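You operate a simulated robot arm through the tools that you are given. There is no shell and no other tool. Be economical: measure what you need, move in short steps, check, and stop when the job is done.

You run a simulated robot arm. Do the job below in one go: nothing can be reset, and whatever is moved stays where it is left.

JOB
Wax both runners of the loans drawer with the brush, then shut it.
Fine: load the brush at the wax tin and stand it back in its cup; the drawer glides; the other drawers of that cabinet stay shut. Set down upright: wax brush. A coat counts when it lies all over at full strength: go over it till it gets no stronger.

Only the result counts: the job must be done as asked and must still hold three seconds after the hand-in. Knocking over, shifting, dropping, spilling or breaking anything else fails it.

ROBOT AND FRAMES
A 7-joint arm with a two-finger parallel gripper on a trunk, on a base that drives. Base frame: it is fixed to the floor where the robot stands at the start and does not move with it; the origin is under the middle of the robot, x ahead of it, y to its left, z up. Lengths are in m, angles in degrees, forces in N, time in s.
With the tool pointing down near the work surface it reaches from about 0.22 to 0.74 m from the robot's upright axis, wherever it stands. Its first joint turns from -166.0 to 166.0 degrees. Places, roughly: loans drawer [0.2, 0.5, 1]; photos drawer [0.7, 0.5, 0.4]; prints drawer [0.6, 0.5, 0.7]; runner one [0.3, 0.7, 1]; runner two [0.3, 0.4, 1]; wax tin [0.7, -0.3, 0.9]. Payload 1.57 kg.
The tool frame sits at the grasp point between the pads (the TCP): z along the fingers, y along the line on which they close. The tips reach 0.03 m beyond it. Largest opening 0.11 m; finger width 0.024, thickness 0.012; the body of the gripper, 0.048 by 0.112 m, starts 0.078 m behind the TCP.
Orientation is that of the tool frame in the base frame, as a unit quaternion [x, y, z, w]. With the fingers straight down and closing along the base's y, the tool's x points along the base's -x, its y along +y and its z along -z.

CONTROLS
- The arm moves only by the tool play_rows. Its argument "deltas" is a list of rows, each an object (a shift or turn left out is 0, a gripper value left out holds the last) with "rot": the turn, a rotation vector about the tool's x, y, z in units of 90 degrees (1.0 is 90 degrees), a list of three; "slide": the shift along the tool's x, y, z in units of 300 mm (1.0 is 300 mm), a list of three; "fingers": the closure, from 0 (fully open) to 1 (shut). In form: [{"rot": [wx, wy, wz], "slide": [x, y, z], "fingers": fingers}, ...]. A call has 1 to 20 rows; each row is the pose to reach, as a shift and turn from the pose commanded when the call began, along the tool's axes at that moment. A call with a number of a shift or a turn outside -1 to 1 is refused whole. Each row takes 0.2 s and may step no farther than 0.05 m and 8.6 degrees from the row before; otherwise, or with a gripper value out of range, the whole call is refused. Where a pose cannot be reached the arm comes as near as it can. A force on the tool above 40 N (or 10 N above the force at the start of the call, whichever is more), or a blocked arm, ends the call early, and 0.2 s more pass. Each finger travels about 0.045 m/s and halts on what it meets, pressing with about 25 N; the grip force reading is that of the motor and also rises with nothing between the fingers. The clock runs only during rows and for 0.2 s after the last one: add rows that repeat a pose to give the fingers time. It gives the time, the measured TCP pose, the force on the tool (base axes), the opening and the grip force at its end, in the units of the frame above (readings bear some noise), with the torque about the TCP (base axes, N m) and any sound that the robot's microphone picked up, and new pictures: "views" is both (left out), scene, wrist or none.
- Cameras (640 x 400 px; columns grow to the right, rows downward): "scene" is now at [0.0137, 0.1805, 1.5962]; the picture's right is [0.32, -0.95, 0.00], its down [-0.71, -0.24, -0.66] and it looks along [0.62, 0.21, -0.75] (base axes); focal length 214 px, centre (320, 200). "wrist" rides on the gripper at [0.07, 0.016, -0.141] in the tool frame; the picture's right is [-0.23, 0.97, 0.00], its down [-0.86, -0.20, -0.48] and it looks along [-0.47, -0.11, 0.88] (tool axes); focal length 222 px, centre (320, 200). There is no depth. A picture from a camera that has moved, and an enlarged one, comes with that camera's place and axes in the base frame and with its lens.
- slide_trunk(by): slides the trunk up (or, below 0, down) by that many m; the arm and the scene camera ride with it, the base frame stays. It gives what a move gives, with no picture.
- roll_base(legs): drives the robot by 1 to 6 legs, each [ahead, turn to the left] in m and degrees, along the robot's own axes; the way and the turn of a leg run together, so that a leg with both is an arc; at most 1.5 m and 180 degrees a leg. The arm and the cameras ride along, it lands a little off, and it stops where it bumps. It gives what a move gives, and a new picture of the scene camera.
- pan_tilt(pan, tilt): turns the head with the scene camera to pan (to the left, within 155 degrees either way) and tilt (down, from -29 to 69), counted from straight ahead of the robot. It gives what a move gives, and a new picture of the scene camera.
- zoom(camera, box): a new picture of the part [left, top, right, bottom] of that camera's present view, enlarged. It takes no simulated time.
- finish_job(): hands the job in; it is judged then, once.

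Work in short steps. Places have to be worked out from the pictures, the camera data and where the tool is seen: move nearer, look again, correct. Check each grasp and each placing, and mend what went wrong. You have 120 turns and 260 pictures in all, those below and enlarged ones among them. Open the gripper and draw the arm clear of the work before you hand the job in, unless the task says otherwise; then end with one line.

The tools are called after "Call:" as name(argument=value, ...) on one line, values as JSON. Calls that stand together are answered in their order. play_rows: Moves the arm, as the interface text tells. Its arguments: {"type":"object","properties":{"deltas":{"type":"array"},"views":{"type":"string","enum":["both","scene","wrist","none"]}},"required":["deltas"]} The other tools are called the same way: slide_trunk (by) slides the trunk up or down; roll_base (legs) drives the base; pan_tilt (pan, tilt) turns the head that bears the scene camera; zoom (camera, box) takes an enlarged picture of a part of a camera's view; finish_job () hands the job in.

At the start:

```text
time: 0.0
ee_pos: [0.3713, 0.2941, 1.3774]
ee_rot: [0.0, 1.0, 0.001, 0.0]
wrist_force: [1.0, 0.2, 0.0]
moment: [-0.04, -0.01, 0.03]
grip_width: 0.11
gripper_force: 0.1
trunk travel left (down, up): [-0.538, 0.052]
robot x, y, heading: [0.0014, -0.0011, 0.1]
head pan, tilt: [18.9, 48.7]
```

scene: 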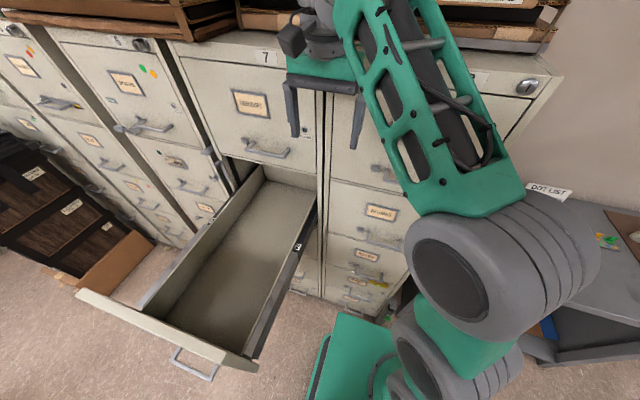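
wrist: 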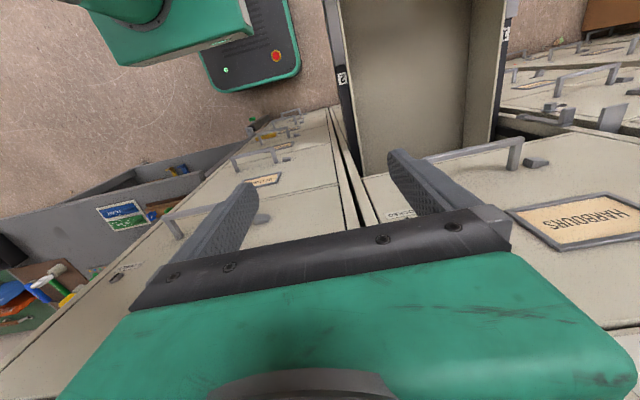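

I see the open drawer with a dark runner on each side. First I look to the right, towards the wax tin and the brush cup, with the scene camera.

Call:
pan_tilt(pan=-25, tilt=45)

Call:
zoom(camera="wrist", box=[300, 0, 560, 170])

```text
time: 1.1
ee_pos: [0.3718, 0.2944, 1.3759]
ee_rot: [0.001, 1.0, 0.001, 0.0]
wrist_force: [0.6, 1.1, -0.5]
moment: [-0.03, 0.0, -0.03]
grip_width: 0.1099
gripper_force: 0.1
trunk travel left (down, up): [-0.538, 0.052]
robot x, y, heading: [-0.0009, -0.0011, 0.2]
head pan, tilt: [-25.0, 45.0]
camera scene: at [0.0134, 0.1209, 1.6014], right [-0.42, -0.91, 0.0], down [-0.64, 0.3, -0.71], along [0.64, -0.3, -0.71], focal length 214 px, centre (320, 200)
```

scene: 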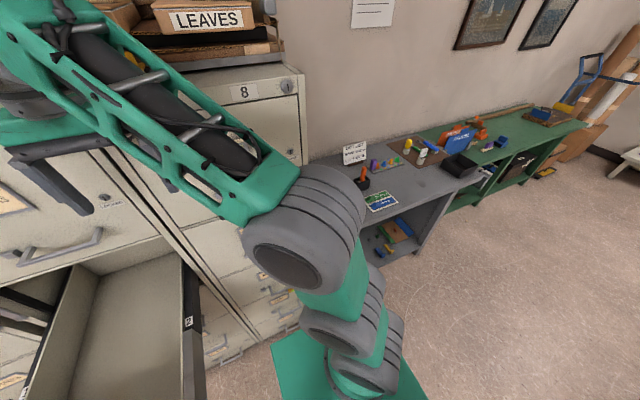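

```text
2.35 times, centred on (430, 85) of wrist
camera zoom: at [0.3001, 0.3086, 1.5187], right [0.23, 0.97, 0.0], down [0.85, -0.2, 0.48], along [0.47, -0.11, -0.88], focal length 523 px, centre (61, 471)
```

zoom: 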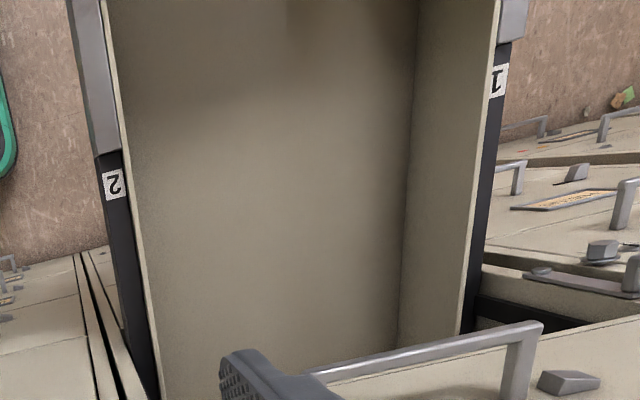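

The drawer's runners are dark strips on its outer sides, marked 1 and 2. Now I enlarge the table on the right to find the tin and the brush cup.

Call:
zoom(camera="scene", box=[310, 120, 470, 220])

Call:
zoom(camera="scene", box=[0, 200, 320, 400])

```text
4.00 times, centred on (390, 170) of scene
camera zoom: at [0.0134, 0.1209, 1.6014], right [-0.42, -0.91, 0.0], down [-0.64, 0.3, -0.71], along [0.64, -0.3, -0.71], focal length 858 px, centre (40, 320)
```

zoom: 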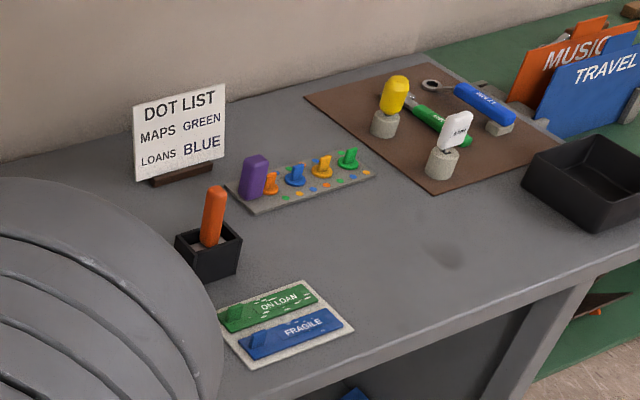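

```text
2.00 times, centred on (160, 300) of scene
camera zoom: at [0.0134, 0.1209, 1.6014], right [-0.42, -0.91, 0.0], down [-0.64, 0.3, -0.71], along [0.64, -0.3, -0.71], focal length 429 px, centre (640, 0)
```

zoom: 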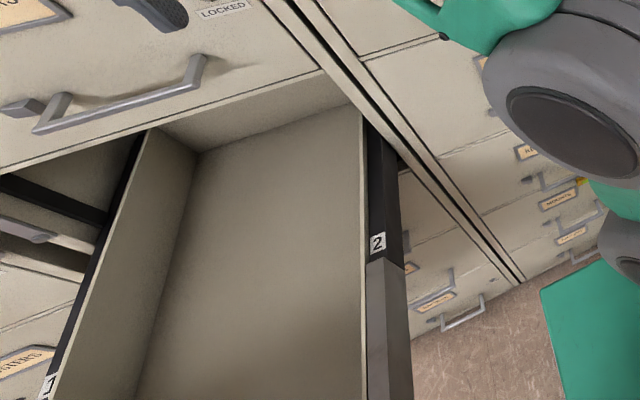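

The orange-handled tool in the black cup near (0.75, -0.45) is probably the brush, but the tin is hidden behind the arm. I swing the arm to the right, in front of the cabinets, to get both cameras on the table.

Call:
play_rows(deltas=[{"slide": [0.1, -0.1, 0]}, {"slide": [0.1, -0.23, 0]}, {"slide": [0.1, -0.36, 0]}, {"slide": [0.1, -0.49, 0]}, {"slide": [0.1, -0.62, 0]}, {"slide": [0.1, -0.75, 0]}, {"slide": [0.1, -0.88, 0]}, {"slide": [0.1, -1.0, 0]}], views="none")

Call:
play_rows(deltas=[{"slide": [0, -0.13, 0]}, {"slide": [0, -0.26, 0]}, {"slide": [-0.05, -0.39, 0]}, {"slide": [-0.1, -0.52, 0]}, {"slide": [-0.15, -0.64, 0]}, {"slide": [-0.2, -0.76, 0]}, {"slide": [-0.2, -0.76, 0]}])

```text
time: 2.9
ee_pos: [0.3398, -0.0078, 1.3764]
ee_rot: [0.0, 1.0, 0.002, 0.001]
wrist_force: [0.1, 0.0, 0.3]
moment: [0.03, 0.02, 0.01]
grip_width: 0.1095
gripper_force: 0.1
trunk travel left (down, up): [-0.538, 0.052]
robot x, y, heading: [0.0003, -0.0013, 0.0]
head pan, tilt: [-25.0, 45.0]
```

```text
time: 4.5
ee_pos: [0.4033, -0.2334, 1.3779]
ee_rot: [-0.001, 1.0, 0.001, 0.001]
wrist_force: [-0.5, 0.3, -0.1]
moment: [0.0, 0.0, 0.02]
grip_width: 0.1102
gripper_force: 0.0
trunk travel left (down, up): [-0.538, 0.052]
robot x, y, heading: [0.0031, -0.0037, 0.2]
head pan, tilt: [-25.0, 45.0]
camera scene: at [0.0132, 0.1208, 1.6014], right [-0.42, -0.91, 0.0], down [-0.64, 0.3, -0.71], along [0.64, -0.3, -0.71], focal length 214 px, centre (320, 200)
camera wrist: at [0.3302, -0.2189, 1.5192], right [0.23, 0.97, 0.0], down [0.85, -0.2, 0.48], along [0.47, -0.11, -0.88], focal length 222 px, centre (320, 200)
```

scene: 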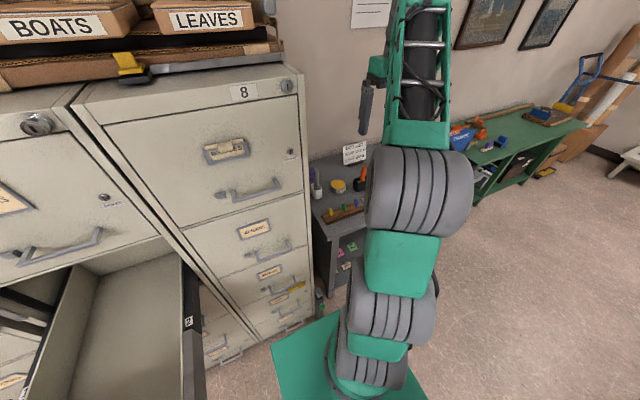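
wrist: 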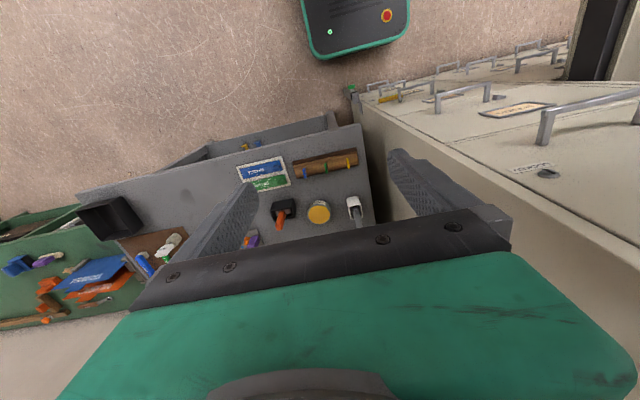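

Call:
zoom(camera="wrist", box=[230, 130, 390, 250])

Call:
zoom(camera="scene", box=[296, 130, 392, 230])

```text
3.33 times, centred on (310, 190) of wrist
camera zoom: at [0.3302, -0.2189, 1.5192], right [0.23, 0.97, 0.0], down [0.85, -0.2, 0.48], along [0.47, -0.11, -0.88], focal length 740 px, centre (353, 233)
```

zoom: 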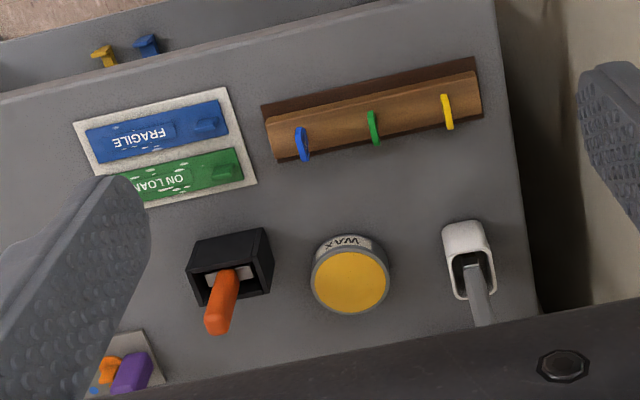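

```text
4.00 times, centred on (344, 180) of scene
camera zoom: at [0.0132, 0.1208, 1.6014], right [-0.42, -0.91, 0.0], down [-0.64, 0.3, -0.71], along [0.64, -0.3, -0.71], focal length 858 px, centre (224, 280)
```

zoom: 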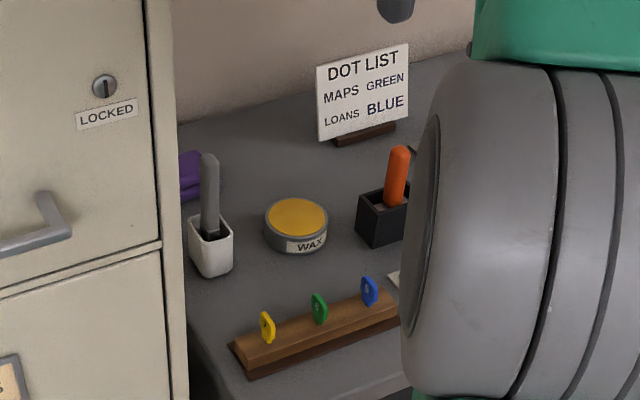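

The wax tin is at about (0.72, -0.31, 0.88). There are two cups: a white one with a grey handle at about (0.71, -0.19), and a black one with an orange handle. I move the arm closer to tell which holds the brush.

Call:
play_rows(deltas=[{"slide": [-0.1, -0.1, 0.05]}, {"slide": [-0.2, -0.15, 0.15]}, {"slide": [-0.25, -0.2, 0.27]}, {"slide": [-0.27, -0.2, 0.35]}, {"slide": [-0.27, -0.2, 0.35]}], views="both")

Call:
zoom(camera="wrist", box=[200, 100, 460, 260])

```text
time: 5.7
ee_pos: [0.4827, -0.2968, 1.2738]
ee_rot: [0.0, 1.0, 0.0, 0.001]
wrist_force: [0.5, -0.3, 0.0]
moment: [0.01, 0.02, 0.01]
grip_width: 0.1101
gripper_force: 0.1
trunk travel left (down, up): [-0.538, 0.052]
robot x, y, heading: [0.0026, 0.0022, -0.1]
head pan, tilt: [-25.0, 45.0]
camera scene: at [0.0133, 0.1208, 1.6014], right [-0.42, -0.91, 0.0], down [-0.64, 0.3, -0.71], along [0.64, -0.3, -0.71], focal length 214 px, centre (320, 200)
camera wrist: at [0.4109, -0.2814, 1.4143], right [0.23, 0.97, 0.0], down [0.85, -0.2, 0.48], along [0.47, -0.11, -0.88], focal length 222 px, centre (320, 200)
```

scene: 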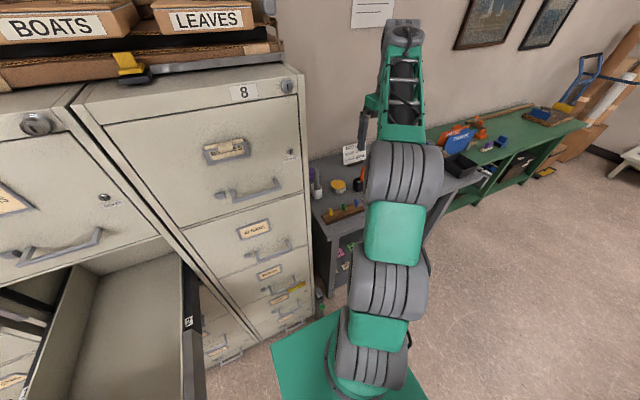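
wrist: 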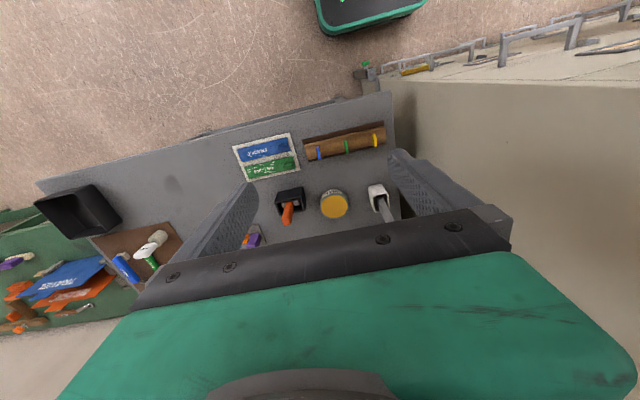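

```text
2.46 times, centred on (330, 180) of wrist
camera zoom: at [0.4109, -0.2814, 1.4143], right [0.23, 0.97, 0.0], down [0.85, -0.2, 0.48], along [0.47, -0.11, -0.88], focal length 547 px, centre (295, 249)
```

zoom: 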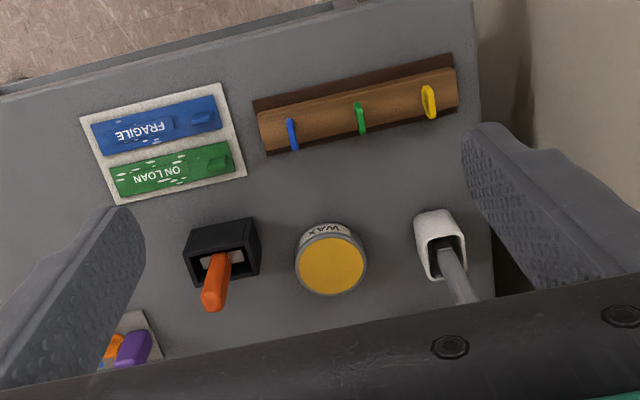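

The black cup's orange tool shows a pale head and the white cup's tool a grey handle; I need a more oblique look. I lower the arm and pitch the tool forward about 25 degrees.

Call:
play_rows(deltas=[{"slide": [0.05, 0.05, 0.1], "rot": [0, -0.08, 0]}, {"slide": [0.1, 0.1, 0.2], "rot": [0, -0.16, 0]}, {"slide": [0.15, 0.15, 0.3], "rot": [0, -0.24, 0]}, {"slide": [0.15, 0.17, 0.4], "rot": [0, -0.3, 0]}, {"slide": [0.15, 0.17, 0.4], "rot": [0, -0.3, 0]}], views="wrist")

Call:
zoom(camera="wrist", box=[180, 70, 460, 245])

```text
time: 6.9
ee_pos: [0.4094, -0.2435, 1.2405]
ee_rot: [0.0, 0.973, 0.003, 0.23]
wrist_force: [0.0, -0.8, 0.6]
moment: [0.0, 0.0, 0.03]
grip_width: 0.11
gripper_force: 0.1
out of reach, approached as far as the arm can: row 3, 4, 5
trunk travel left (down, up): [-0.538, 0.052]
robot x, y, heading: [-0.0003, -0.0021, -0.1]
head pan, tilt: [-25.0, 45.0]
camera wrist: at [0.2814, -0.2304, 1.3367], right [0.2, 0.97, 0.11], down [0.55, -0.2, 0.81], along [0.81, -0.1, -0.58], focal length 222 px, centre (320, 200)
```

wrist: 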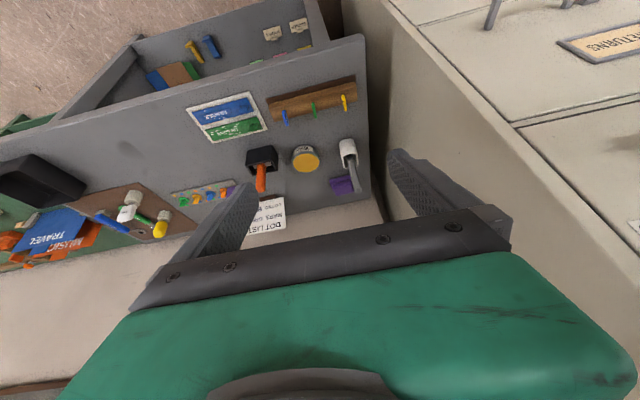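

```text
2.29 times, centred on (320, 158) of wrist
camera zoom: at [0.2814, -0.2304, 1.3367], right [0.2, 0.97, 0.11], down [0.55, -0.2, 0.81], along [0.81, -0.1, -0.58], focal length 508 px, centre (320, 297)
```

zoom: 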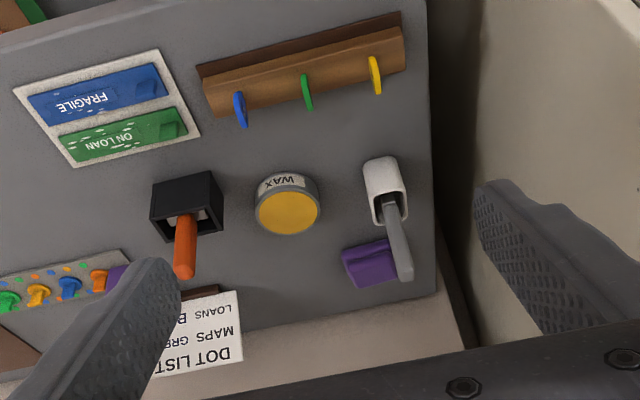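

Both still look possible, so I want a closer look. I slide the trunk down 0.2 m so the arm can work nearer the table.

Call:
slide_trunk(by=-0.18)

Call:
play_rows(deltas=[{"slide": [-0.1, 0, 0.06]}, {"slide": [-0.2, -0.05, 0.12]}, {"slide": [-0.3, -0.1, 0.18]}, {"slide": [-0.35, -0.1, 0.25]}, {"slide": [-0.35, -0.1, 0.25]}], views="both")

Call:
zoom(camera="wrist", box=[180, 70, 460, 245])

```text
time: 8.9
ee_pos: [0.4081, -0.2444, 1.0618]
ee_rot: [0.0, 0.974, 0.002, 0.229]
wrist_force: [-0.5, -0.2, -0.1]
moment: [0.04, -0.04, 0.0]
grip_width: 0.11
gripper_force: 0.1
trunk travel left (down, up): [-0.358, 0.232]
robot x, y, heading: [-0.0014, 0.003, 0.1]
head pan, tilt: [-25.0, 45.0]
```

```text
time: 10.1
ee_pos: [0.5405, -0.2829, 1.0717]
ee_rot: [-0.002, 0.975, 0.007, 0.221]
wrist_force: [0.4, -0.2, -0.2]
moment: [-0.01, 0.01, 0.01]
grip_width: 0.1098
gripper_force: 0.1
out of reach, approached as far as the arm can: row 1, 2, 3, 4, 5
trunk travel left (down, up): [-0.358, 0.232]
robot x, y, heading: [-0.0013, 0.0011, -0.1]
head pan, tilt: [-25.0, 45.0]
camera scene: at [0.0137, 0.1206, 1.4214], right [-0.42, -0.91, 0.0], down [-0.64, 0.3, -0.71], along [0.64, -0.3, -0.71], focal length 214 px, centre (320, 200)
camera wrist: at [0.4155, -0.2689, 1.1706], right [0.2, 0.97, 0.11], down [0.57, -0.21, 0.8], along [0.8, -0.1, -0.59], focal length 222 px, centre (320, 200)
```

scene: 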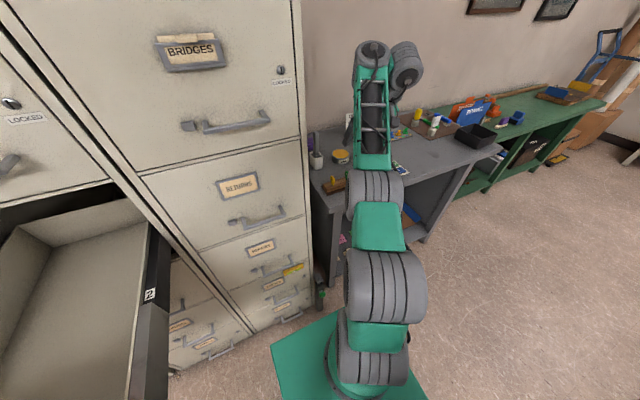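
wrist: 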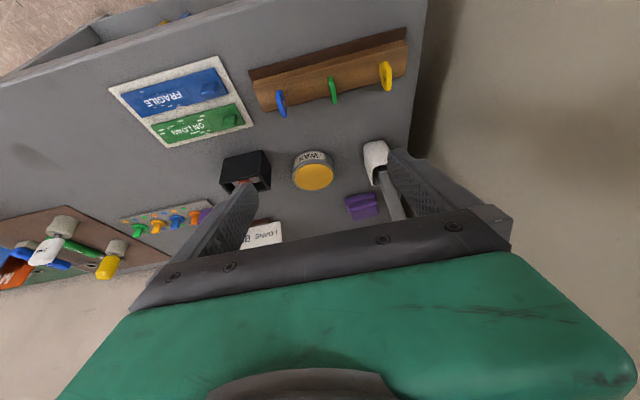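

```text
2.29 times, centred on (320, 158) of wrist
camera zoom: at [0.4155, -0.2689, 1.1706], right [0.2, 0.97, 0.11], down [0.57, -0.21, 0.8], along [0.8, -0.1, -0.59], focal length 508 px, centre (320, 297)
```

zoom: 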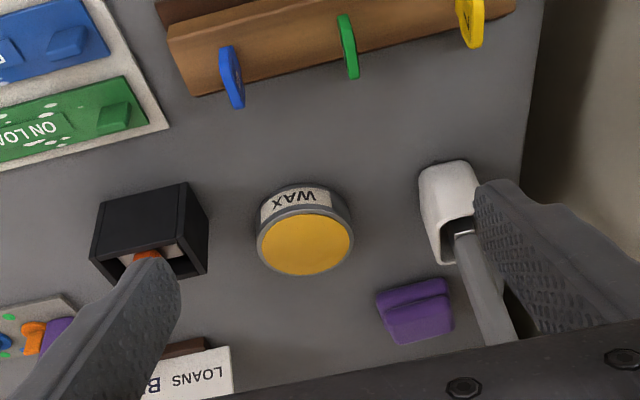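

The camera still can't see into the cups. I raise and straighten the tool to look straight down into them, then drive 0.06 m ahead for reach.

Call:
play_rows(deltas=[{"slide": [0.05, -0.02, -0.1], "rot": [0, 0.08, 0]}, {"slide": [0.05, -0.05, -0.2], "rot": [0, 0.16, 0]}, {"slide": [0.05, -0.1, -0.3], "rot": [0, 0.24, 0]}, {"slide": [0.0, -0.15, -0.35], "rot": [0, 0.28, 0]}, {"slide": [0.0, -0.15, -0.35], "rot": [0, 0.28, 0]}], views="none")

Call:
roll_base(legs=[[0.06, 0]])

Call:
play_rows(deltas=[{"slide": [0, 0, 0]}], views="wrist")

Call:
zoom(camera="wrist", box=[200, 90, 440, 240])

```text
time: 11.3
ee_pos: [0.4786, -0.3159, 1.1441]
ee_rot: [-0.001, 1.0, 0.003, 0.011]
wrist_force: [0.3, 0.1, -0.5]
moment: [-0.02, -0.03, -0.04]
grip_width: 0.1101
gripper_force: 0.1
out of reach, approached as far as the arm can: row 4, 5
trunk travel left (down, up): [-0.358, 0.232]
robot x, y, heading: [-0.0025, -0.0018, -0.2]
head pan, tilt: [-25.0, 45.0]
```

```text
time: 12.3
ee_pos: [0.5398, -0.3167, 1.1455]
ee_rot: [-0.001, 1.0, 0.003, 0.012]
wrist_force: [0.6, 0.4, 0.0]
moment: [0.01, 0.01, -0.02]
grip_width: 0.1101
gripper_force: 0.1
trunk travel left (down, up): [-0.358, 0.232]
robot x, y, heading: [0.0628, 0.0012, 0.0]
head pan, tilt: [-25.0, 45.0]
camera scene: at [0.0744, 0.1204, 1.4214], right [-0.42, -0.91, 0.0], down [-0.64, 0.3, -0.71], along [0.64, -0.3, -0.71], focal length 214 px, centre (320, 200)
```

scene: 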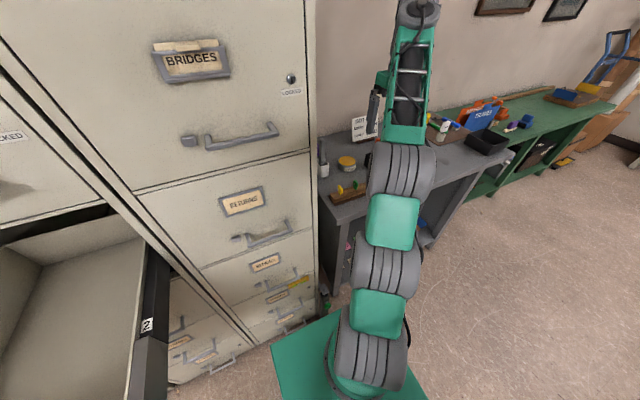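

```text
time: 12.7
ee_pos: [0.5398, -0.3163, 1.146]
ee_rot: [0.0, 1.0, 0.002, 0.012]
wrist_force: [-0.1, -0.6, -0.2]
moment: [-0.02, 0.0, 0.01]
grip_width: 0.1098
gripper_force: 0.1
trunk travel left (down, up): [-0.358, 0.232]
robot x, y, heading: [0.0591, -0.0022, -0.2]
head pan, tilt: [-25.0, 45.0]
camera wrist: at [0.4653, -0.3024, 1.2852], right [0.23, 0.97, 0.01], down [0.84, -0.2, 0.5], along [0.49, -0.1, -0.87], focal length 222 px, centre (320, 200)
```

wrist: 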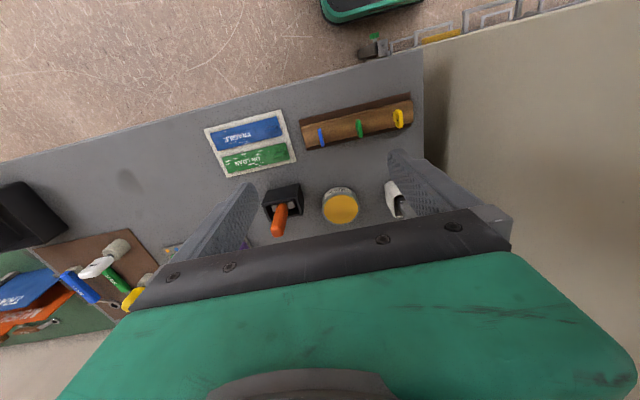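

```text
2.67 times, centred on (320, 165) of wrist
camera zoom: at [0.4653, -0.3024, 1.2852], right [0.23, 0.97, 0.01], down [0.84, -0.2, 0.5], along [0.49, -0.1, -0.87], focal length 592 px, centre (320, 293)
```

zoom: 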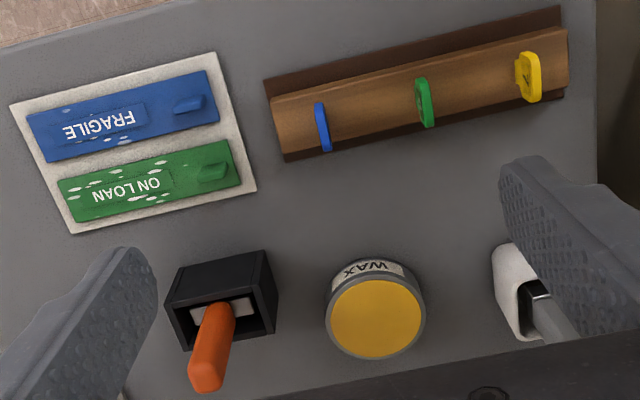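

The grey-handled tool is hidden by the finger. I shift about 0.09 m to the left for a clear look into the white cup.

Call:
play_rows(deltas=[{"slide": [0, 0.12, 0]}, {"slide": [0, 0.22, 0]}, {"slide": [0, 0.3, 0.1]}, {"slide": [0, 0.3, 0.1]}], views="wrist")

Call:
zoom(camera="wrist", box=[200, 120, 440, 250])

```text
time: 13.7
ee_pos: [0.5401, -0.2249, 1.1153]
ee_rot: [0.001, 1.0, 0.002, 0.011]
wrist_force: [0.1, 1.1, 0.7]
moment: [-0.03, 0.04, -0.02]
grip_width: 0.1101
gripper_force: 0.1
trunk travel left (down, up): [-0.358, 0.232]
robot x, y, heading: [0.0606, 0.0015, 0.1]
head pan, tilt: [-25.0, 45.0]
camera wrist: at [0.4665, -0.2122, 1.2548], right [0.23, 0.97, 0.01], down [0.84, -0.2, 0.5], along [0.49, -0.1, -0.87], focal length 222 px, centre (320, 200)
```

wrist: 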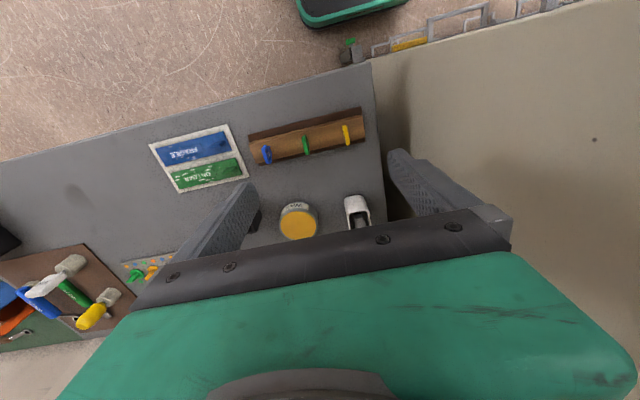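

```text
2.67 times, centred on (320, 185) of wrist
camera zoom: at [0.4665, -0.2122, 1.2548], right [0.23, 0.97, 0.01], down [0.84, -0.2, 0.5], along [0.49, -0.1, -0.87], focal length 592 px, centre (320, 240)
```

zoom: 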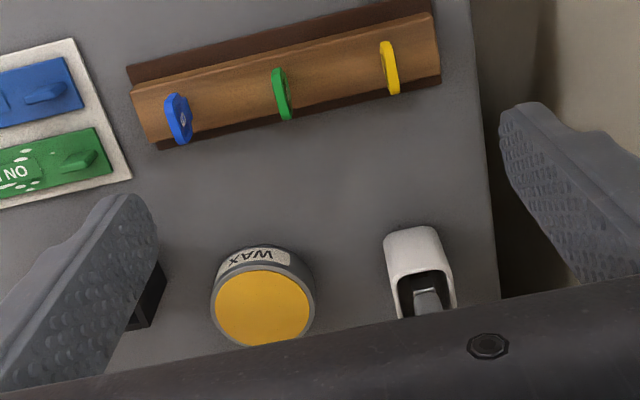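

I check both tools side by side from the scene camera.

Call:
pan_tilt(pan=-27, tilt=38)

Call:
zoom(camera="scene", box=[290, 120, 390, 220])

```text
time: 14.4
ee_pos: [0.5408, -0.226, 1.1141]
ee_rot: [0.0, 1.0, 0.003, 0.011]
wrist_force: [0.1, 0.7, 0.3]
moment: [0.0, 0.0, -0.01]
grip_width: 0.1101
gripper_force: 0.1
trunk travel left (down, up): [-0.358, 0.232]
robot x, y, heading: [0.0654, -0.0014, -0.2]
head pan, tilt: [-27.0, 38.0]
camera scene: at [0.0775, 0.1158, 1.4316], right [-0.45, -0.89, 0.0], down [-0.55, 0.28, -0.79], along [0.7, -0.36, -0.62], focal length 214 px, centre (320, 200)
```

scene: 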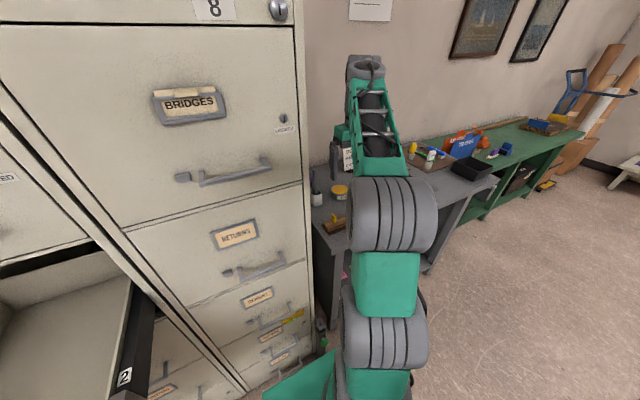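

```text
4.00 times, centred on (340, 170) of scene
camera zoom: at [0.0775, 0.1158, 1.4316], right [-0.45, -0.89, 0.0], down [-0.55, 0.28, -0.79], along [0.7, -0.36, -0.62], focal length 858 px, centre (240, 320)
```

zoom: 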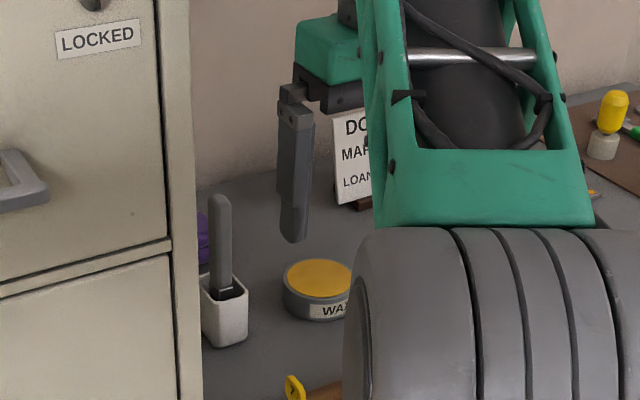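

Both may be brushes, so I enlarge the white cup strongly to see the head.

Call:
zoom(camera="wrist", box=[335, 185, 385, 235])

Call:
zoom(camera="scene", box=[305, 160, 335, 210])

```text
8.00 times, centred on (360, 210) of wrist
camera zoom: at [0.4665, -0.2126, 1.2549], right [0.23, 0.97, 0.01], down [0.84, -0.2, 0.5], along [0.49, -0.1, -0.87], focal length 1777 px, centre (0, 120)
```

zoom: 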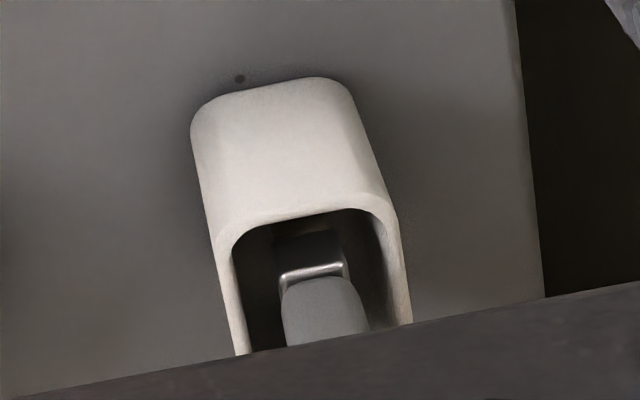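

```text
8.00 times, centred on (320, 185) of scene
camera zoom: at [0.0775, 0.1158, 1.4316], right [-0.45, -0.89, 0.0], down [-0.55, 0.28, -0.79], along [0.7, -0.36, -0.62], focal length 1716 px, centre (320, 320)
```

zoom: 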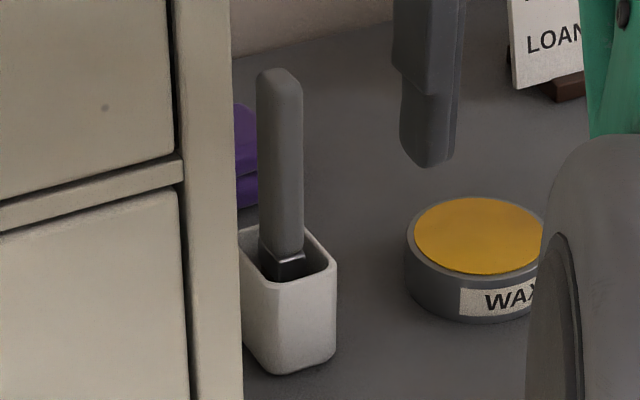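

The grey-handled tool has a metal ferrule and dark bristles, so it looks like a brush. I check the orange one the same way to be sure.

Call:
play_rows(deltas=[{"slide": [0, -0.13, 0]}, {"slide": [0, -0.26, 0]}, {"slide": [0, -0.39, 0]}, {"slide": [0, -0.45, 0]}, {"slide": [0, -0.45, 0]}], views="wrist")

Call:
zoom(camera="wrist", box=[270, 180, 340, 240])

```text
time: 15.6
ee_pos: [0.54, -0.3604, 1.1164]
ee_rot: [-0.001, 1.0, 0.003, 0.012]
wrist_force: [-0.7, 0.1, -0.1]
moment: [0.01, -0.01, 0.01]
grip_width: 0.11
gripper_force: 0.0
trunk travel left (down, up): [-0.358, 0.232]
robot x, y, heading: [0.0633, -0.0009, -0.2]
head pan, tilt: [-27.0, 38.0]
camera wrist: at [0.4664, -0.3471, 1.2549], right [0.23, 0.97, 0.01], down [0.84, -0.2, 0.5], along [0.49, -0.1, -0.87], focal length 222 px, centre (320, 200)
```

wrist: 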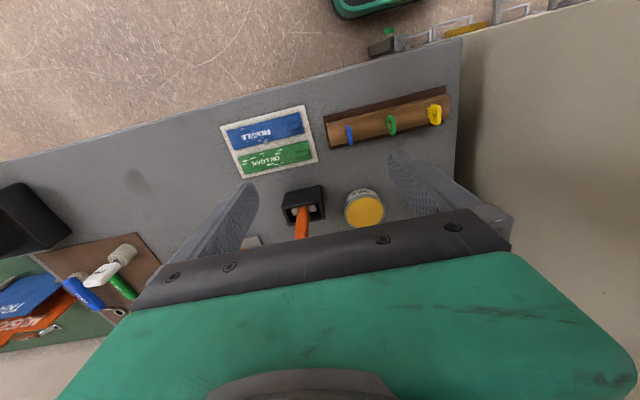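

```text
6.67 times, centred on (305, 210) of wrist
camera zoom: at [0.4664, -0.3471, 1.2549], right [0.23, 0.97, 0.01], down [0.84, -0.2, 0.5], along [0.49, -0.1, -0.87], focal length 1481 px, centre (420, 133)
```

zoom: 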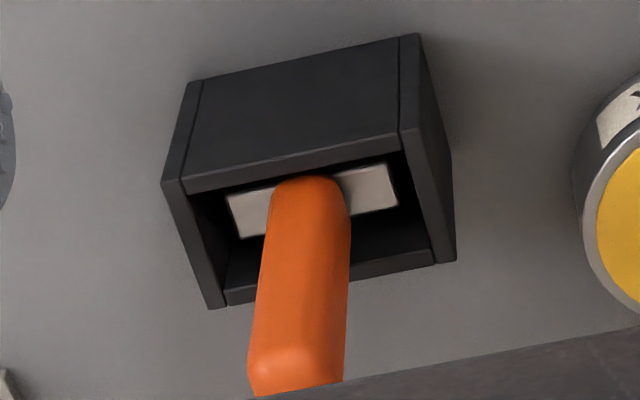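

The orange tool is a scraper with a flat metal blade, so the grey one at about (0.73, -0.19), top z about 1.01, is the wax brush. The brush and the tin are near the edge of my reach, so I want the base about 0.25 m further right; I look behind the robot first.

Call:
pan_tilt(pan=-140, tilt=45)

```text
time: 17.5
ee_pos: [0.5415, -0.3608, 1.1161]
ee_rot: [0.0, 1.0, 0.002, 0.011]
wrist_force: [-0.2, -0.5, 0.4]
moment: [0.0, 0.0, 0.0]
grip_width: 0.11
gripper_force: 0.0
trunk travel left (down, up): [-0.358, 0.232]
robot x, y, heading: [0.0584, 0.0008, -0.1]
head pan, tilt: [-140.0, 45.0]
camera scene: at [-0.0617, 0.1027, 1.4214], right [-0.64, 0.77, 0.0], down [0.54, 0.45, -0.71], along [-0.54, -0.45, -0.71], focal length 214 px, centre (320, 200)
```

scene: 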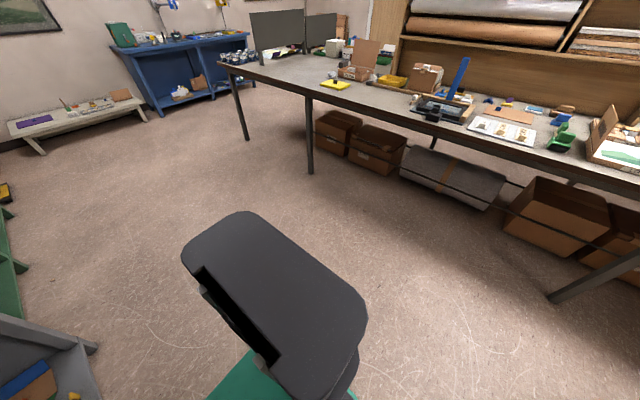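

The floor behind is clear. I drive back, turn right, ahead, turn left and ahead again, to stand in front of the table.

Call:
roll_base(legs=[[-0.2, 0], [0, -60], [0.29, 0], [0, 60], [0.08, 0]])

Call:
pan_tilt(pan=10, tilt=45)

```text
time: 26.6
ee_pos: [0.5736, -0.5988, 1.1138]
ee_rot: [-0.007, 1.0, 0.002, 0.012]
wrist_force: [-0.1, 0.2, 0.1]
moment: [0.0, -0.03, -0.02]
grip_width: 0.1098
gripper_force: 0.0
trunk travel left (down, up): [-0.358, 0.232]
robot x, y, heading: [0.088, -0.2494, 0.6]
head pan, tilt: [-140.0, 45.0]
camera scene: at [-0.0348, -0.1437, 1.4214], right [-0.65, 0.76, 0.0], down [0.54, 0.46, -0.71], along [-0.54, -0.46, -0.71], focal length 214 px, centre (320, 200)
```

scene: 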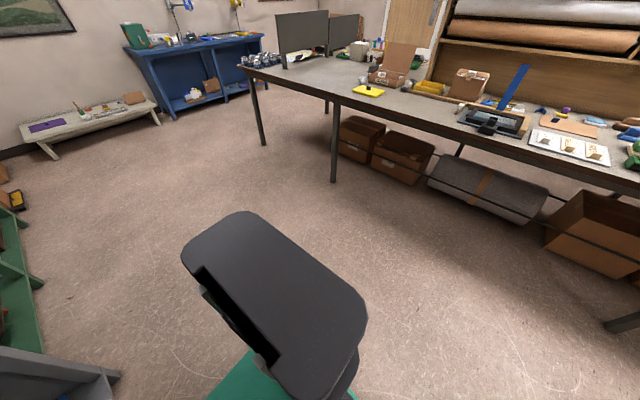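

```text
time: 28.9
ee_pos: [0.5741, -0.5983, 1.1144]
ee_rot: [-0.007, 1.0, 0.003, 0.011]
wrist_force: [0.4, -0.1, -0.3]
moment: [0.0, 0.0, -0.04]
grip_width: 0.1099
gripper_force: 0.0
trunk travel left (down, up): [-0.358, 0.232]
robot x, y, heading: [0.0919, -0.2457, 0.9]
head pan, tilt: [10.0, 45.0]
camera scene: at [0.1066, -0.0753, 1.4214], right [0.19, -0.98, 0.0], down [-0.69, -0.13, -0.71], along [0.69, 0.13, -0.71], focal length 214 px, centre (320, 200)
```

scene: 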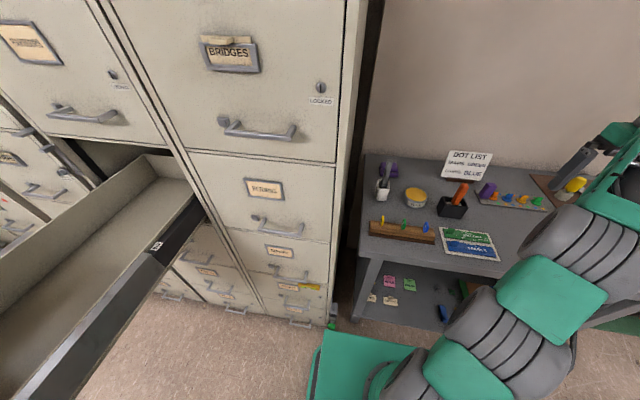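

Good view of everything now. I enlarge the brush and tin to refine their positions.

Call:
zoom(camera="scene", box=[360, 150, 480, 225])

Call:
zoom(camera="scene", box=[0, 140, 260, 400])

```text
5.33 times, centred on (420, 188) of scene
camera zoom: at [0.1066, -0.0753, 1.4214], right [0.19, -0.98, 0.0], down [-0.69, -0.13, -0.71], along [0.69, 0.13, -0.71], focal length 1144 px, centre (-213, 267)
```

zoom: 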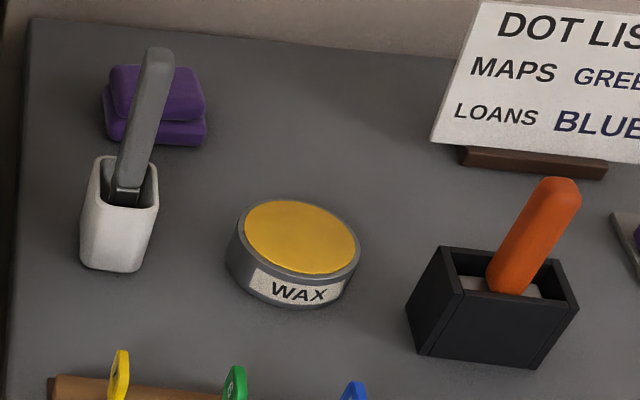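

```text
1.54 times, centred on (130, 270) of scene
camera zoom: at [0.1066, -0.0753, 1.4214], right [0.19, -0.98, 0.0], down [-0.69, -0.13, -0.71], along [0.69, 0.13, -0.71], focal length 330 px, centre (612, 92)
```

zoom: 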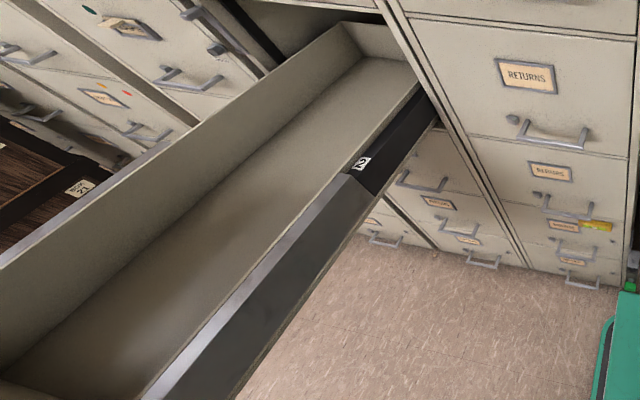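

The brush handle stands at about (0.732, -0.194), from z 0.90 to 1.013, the cup rim is near z 0.915, and the tin top is at about (0.722, -0.313, 0.885). I move over towards the brush at a safe height, straightening the tool and part-closing the fingers.

Call:
play_rows(deltas=[{"slide": [-0.06, 0.13, 0], "rot": [0, 0.014, 0.01], "fingers": 0.4}, {"slide": [-0.12, 0.26, 0], "rot": [0, 0.014, 0.01]}, {"slide": [-0.18, 0.39, 0], "rot": [0, 0.014, 0.01]}, {"slide": [-0.24, 0.52, 0], "rot": [0, 0.014, 0.01]}, {"slide": [-0.3, 0.65, 0], "rot": [0, 0.014, 0.01]}, {"slide": [-0.36, 0.78, 0], "rot": [0, 0.014, 0.01]}, {"slide": [-0.42, 0.9, 0], "rot": [0, 0.014, 0.01]}, {"slide": [-0.42, 1.0, 0], "rot": [0, 0.014, 0.01]}], views="none")

Call:
play_rows(deltas=[{"slide": [0, 0.12, 0]}, {"slide": [-0.03, 0.24, 0]}, {"slide": [-0.06, 0.345, 0]}, {"slide": [-0.1, 0.345, 0]}, {"slide": [-0.1, 0.345, 0]}], views="both")

```text
time: 30.4
ee_pos: [0.6818, -0.3636, 1.1185]
ee_rot: [-0.004, 1.0, 0.002, 0.007]
wrist_force: [7.0, -0.4, -11.3]
moment: [-0.13, 0.23, -0.16]
grip_width: 0.0658
gripper_force: 0.0
out of reach, approached as far as the arm can: row 7
trunk travel left (down, up): [-0.358, 0.232]
robot x, y, heading: [0.0874, -0.2437, 0.9]
head pan, tilt: [10.0, 45.0]
stopped in row 7: the force on the tool passed its limit (the readings are from after the stop); the commanded pose is now the measured one
```

```text
time: 31.2
ee_pos: [0.699, -0.2667, 1.1199]
ee_rot: [-0.008, 1.0, 0.001, 0.012]
wrist_force: [6.6, 2.2, -8.3]
moment: [-0.44, 0.46, -0.24]
grip_width: 0.0661
gripper_force: 0.0
out of reach, approached as far as the arm can: row 4
trunk travel left (down, up): [-0.358, 0.232]
robot x, y, heading: [0.0859, -0.2469, 0.8]
head pan, tilt: [10.0, 45.0]
stopped in row 4: the force on the tool passed its limit (the readings are from after the stop); the commanded pose is now the measured one
camera scene: at [0.1063, -0.0758, 1.4215], right [0.19, -0.98, 0.0], down [-0.69, -0.13, -0.71], along [0.69, 0.13, -0.71], focal length 214 px, centre (320, 200)
camera wrist: at [0.623, -0.2527, 1.2595], right [0.21, 0.98, 0.01], down [0.85, -0.18, 0.5], along [0.49, -0.1, -0.87], focal length 222 px, centre (320, 200)
```

scene: 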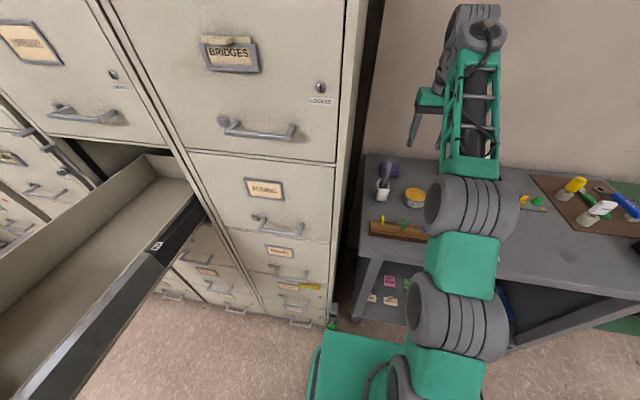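
wrist: 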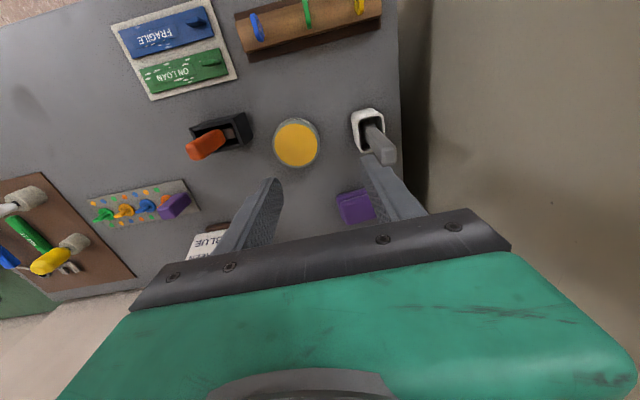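

The arm is nearly stretched out because the trunk is low. I raise the trunk by 0.2 m for reach, then lower the tool with the arm.

Call:
slide_trunk(by=0.2)

Call:
play_rows(deltas=[{"slide": [0, 0, 0.1]}, {"slide": [0, 0.05, 0.25]}, {"slide": [-0.03, 0.1, 0.4]}, {"slide": [-0.06, 0.15, 0.5]}, {"slide": [-0.08, 0.2, 0.55]}, {"slide": [-0.08, 0.2, 0.55]}], views="both")

```text
time: 33.4
ee_pos: [0.6982, -0.265, 1.3191]
ee_rot: [-0.01, 1.0, 0.0, 0.011]
wrist_force: [10.4, -1.3, -16.5]
moment: [0.12, 0.3, 0.07]
grip_width: 0.0659
gripper_force: 0.0
trunk travel left (down, up): [-0.558, 0.032]
robot x, y, heading: [0.0882, -0.2448, 0.9]
head pan, tilt: [10.0, 45.0]
```

```text
time: 34.8
ee_pos: [0.7243, -0.2052, 1.1541]
ee_rot: [-0.009, 1.0, 0.0, 0.012]
wrist_force: [-0.3, -0.6, 0.6]
moment: [0.0, 0.0, 0.01]
grip_width: 0.066
gripper_force: 0.0
trunk travel left (down, up): [-0.558, 0.032]
robot x, y, heading: [0.0894, -0.2457, 0.8]
head pan, tilt: [10.0, 45.0]
camera scene: at [0.1068, -0.0751, 1.6214], right [0.19, -0.98, 0.0], down [-0.69, -0.13, -0.71], along [0.69, 0.13, -0.71], focal length 214 px, centre (320, 200)
camera wrist: at [0.6492, -0.1914, 1.2942], right [0.21, 0.98, 0.0], down [0.85, -0.18, 0.5], along [0.49, -0.1, -0.87], focal length 222 px, centre (320, 200)
```

scene: 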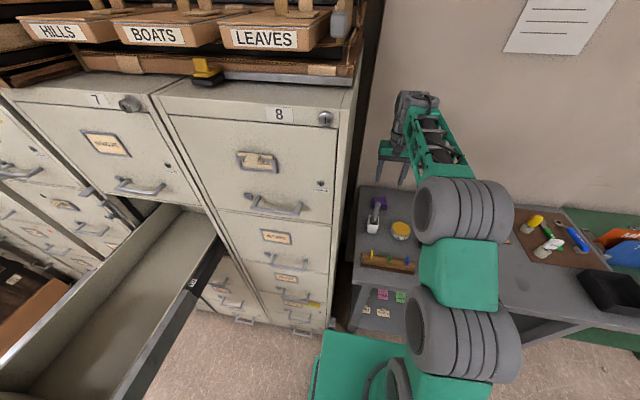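
wrist: 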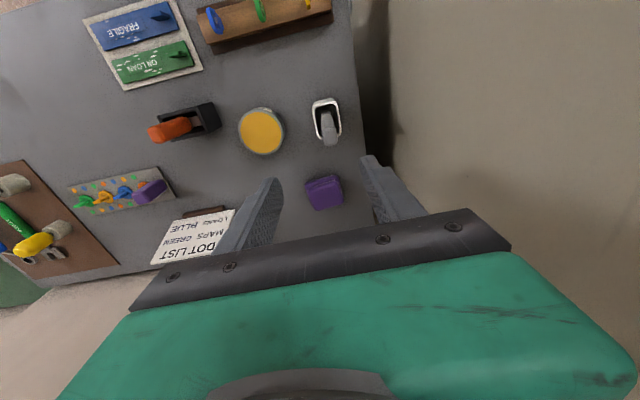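

Readings are calm now. I descend to about 5 cm above the grip height and check before closing.

Call:
play_rows(deltas=[{"slide": [-0.015, 0.043, 0.1], "rot": [0, 0.014, 0.01]}, {"slide": [-0.015, 0.043, 0.2], "rot": [0, 0.014, 0.01]}, {"slide": [-0.015, 0.043, 0.3], "rot": [0, 0.014, 0.01]}, {"slide": [-0.015, 0.043, 0.4], "rot": [0, 0.014, 0.01]}, {"slide": [-0.015, 0.043, 0.4], "rot": [0, 0.014, 0.01]}], views="both")

Call:
zoom(camera="scene", box=[350, 150, 430, 250])

```text
time: 36.0
ee_pos: [0.7336, -0.1927, 1.0339]
ee_rot: [-0.002, 1.0, 0.0, 0.0]
wrist_force: [0.2, -0.4, -0.9]
moment: [0.0, -0.01, 0.01]
grip_width: 0.0659
gripper_force: 0.0
trunk travel left (down, up): [-0.558, 0.032]
robot x, y, heading: [0.0897, -0.2461, 0.8]
head pan, tilt: [10.0, 45.0]
camera scene: at [0.1067, -0.0752, 1.6214], right [0.19, -0.98, 0.0], down [-0.69, -0.13, -0.71], along [0.69, 0.13, -0.71], focal length 214 px, centre (320, 200)
camera wrist: at [0.6614, -0.1776, 1.1761], right [0.22, 0.97, 0.0], down [0.86, -0.2, 0.48], along [0.47, -0.11, -0.88], focal length 222 px, centre (320, 200)
```

scene: 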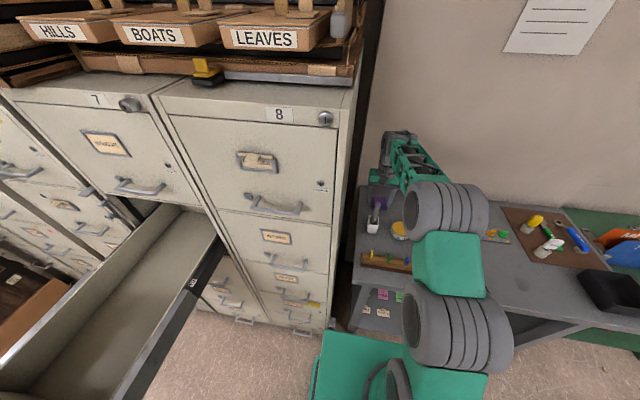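
wrist: 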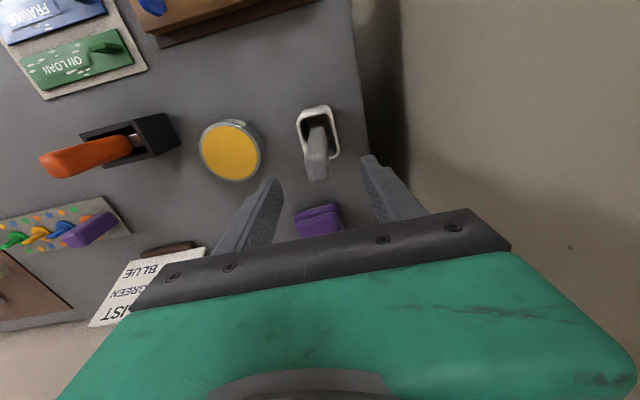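

```text
4.00 times, centred on (390, 200) of scene
camera zoom: at [0.1067, -0.0752, 1.6214], right [0.19, -0.98, 0.0], down [-0.69, -0.13, -0.71], along [0.69, 0.13, -0.71], focal length 858 px, centre (40, 200)
```

zoom: 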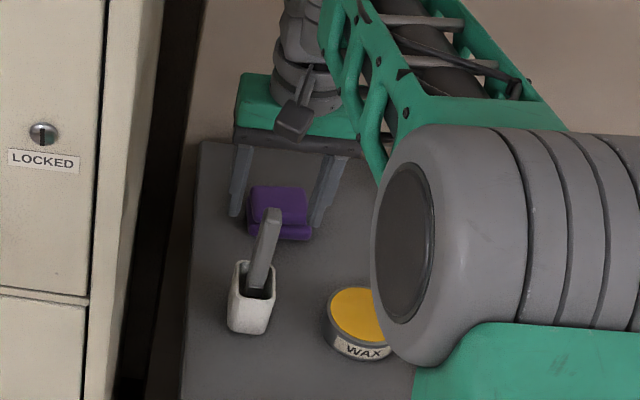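

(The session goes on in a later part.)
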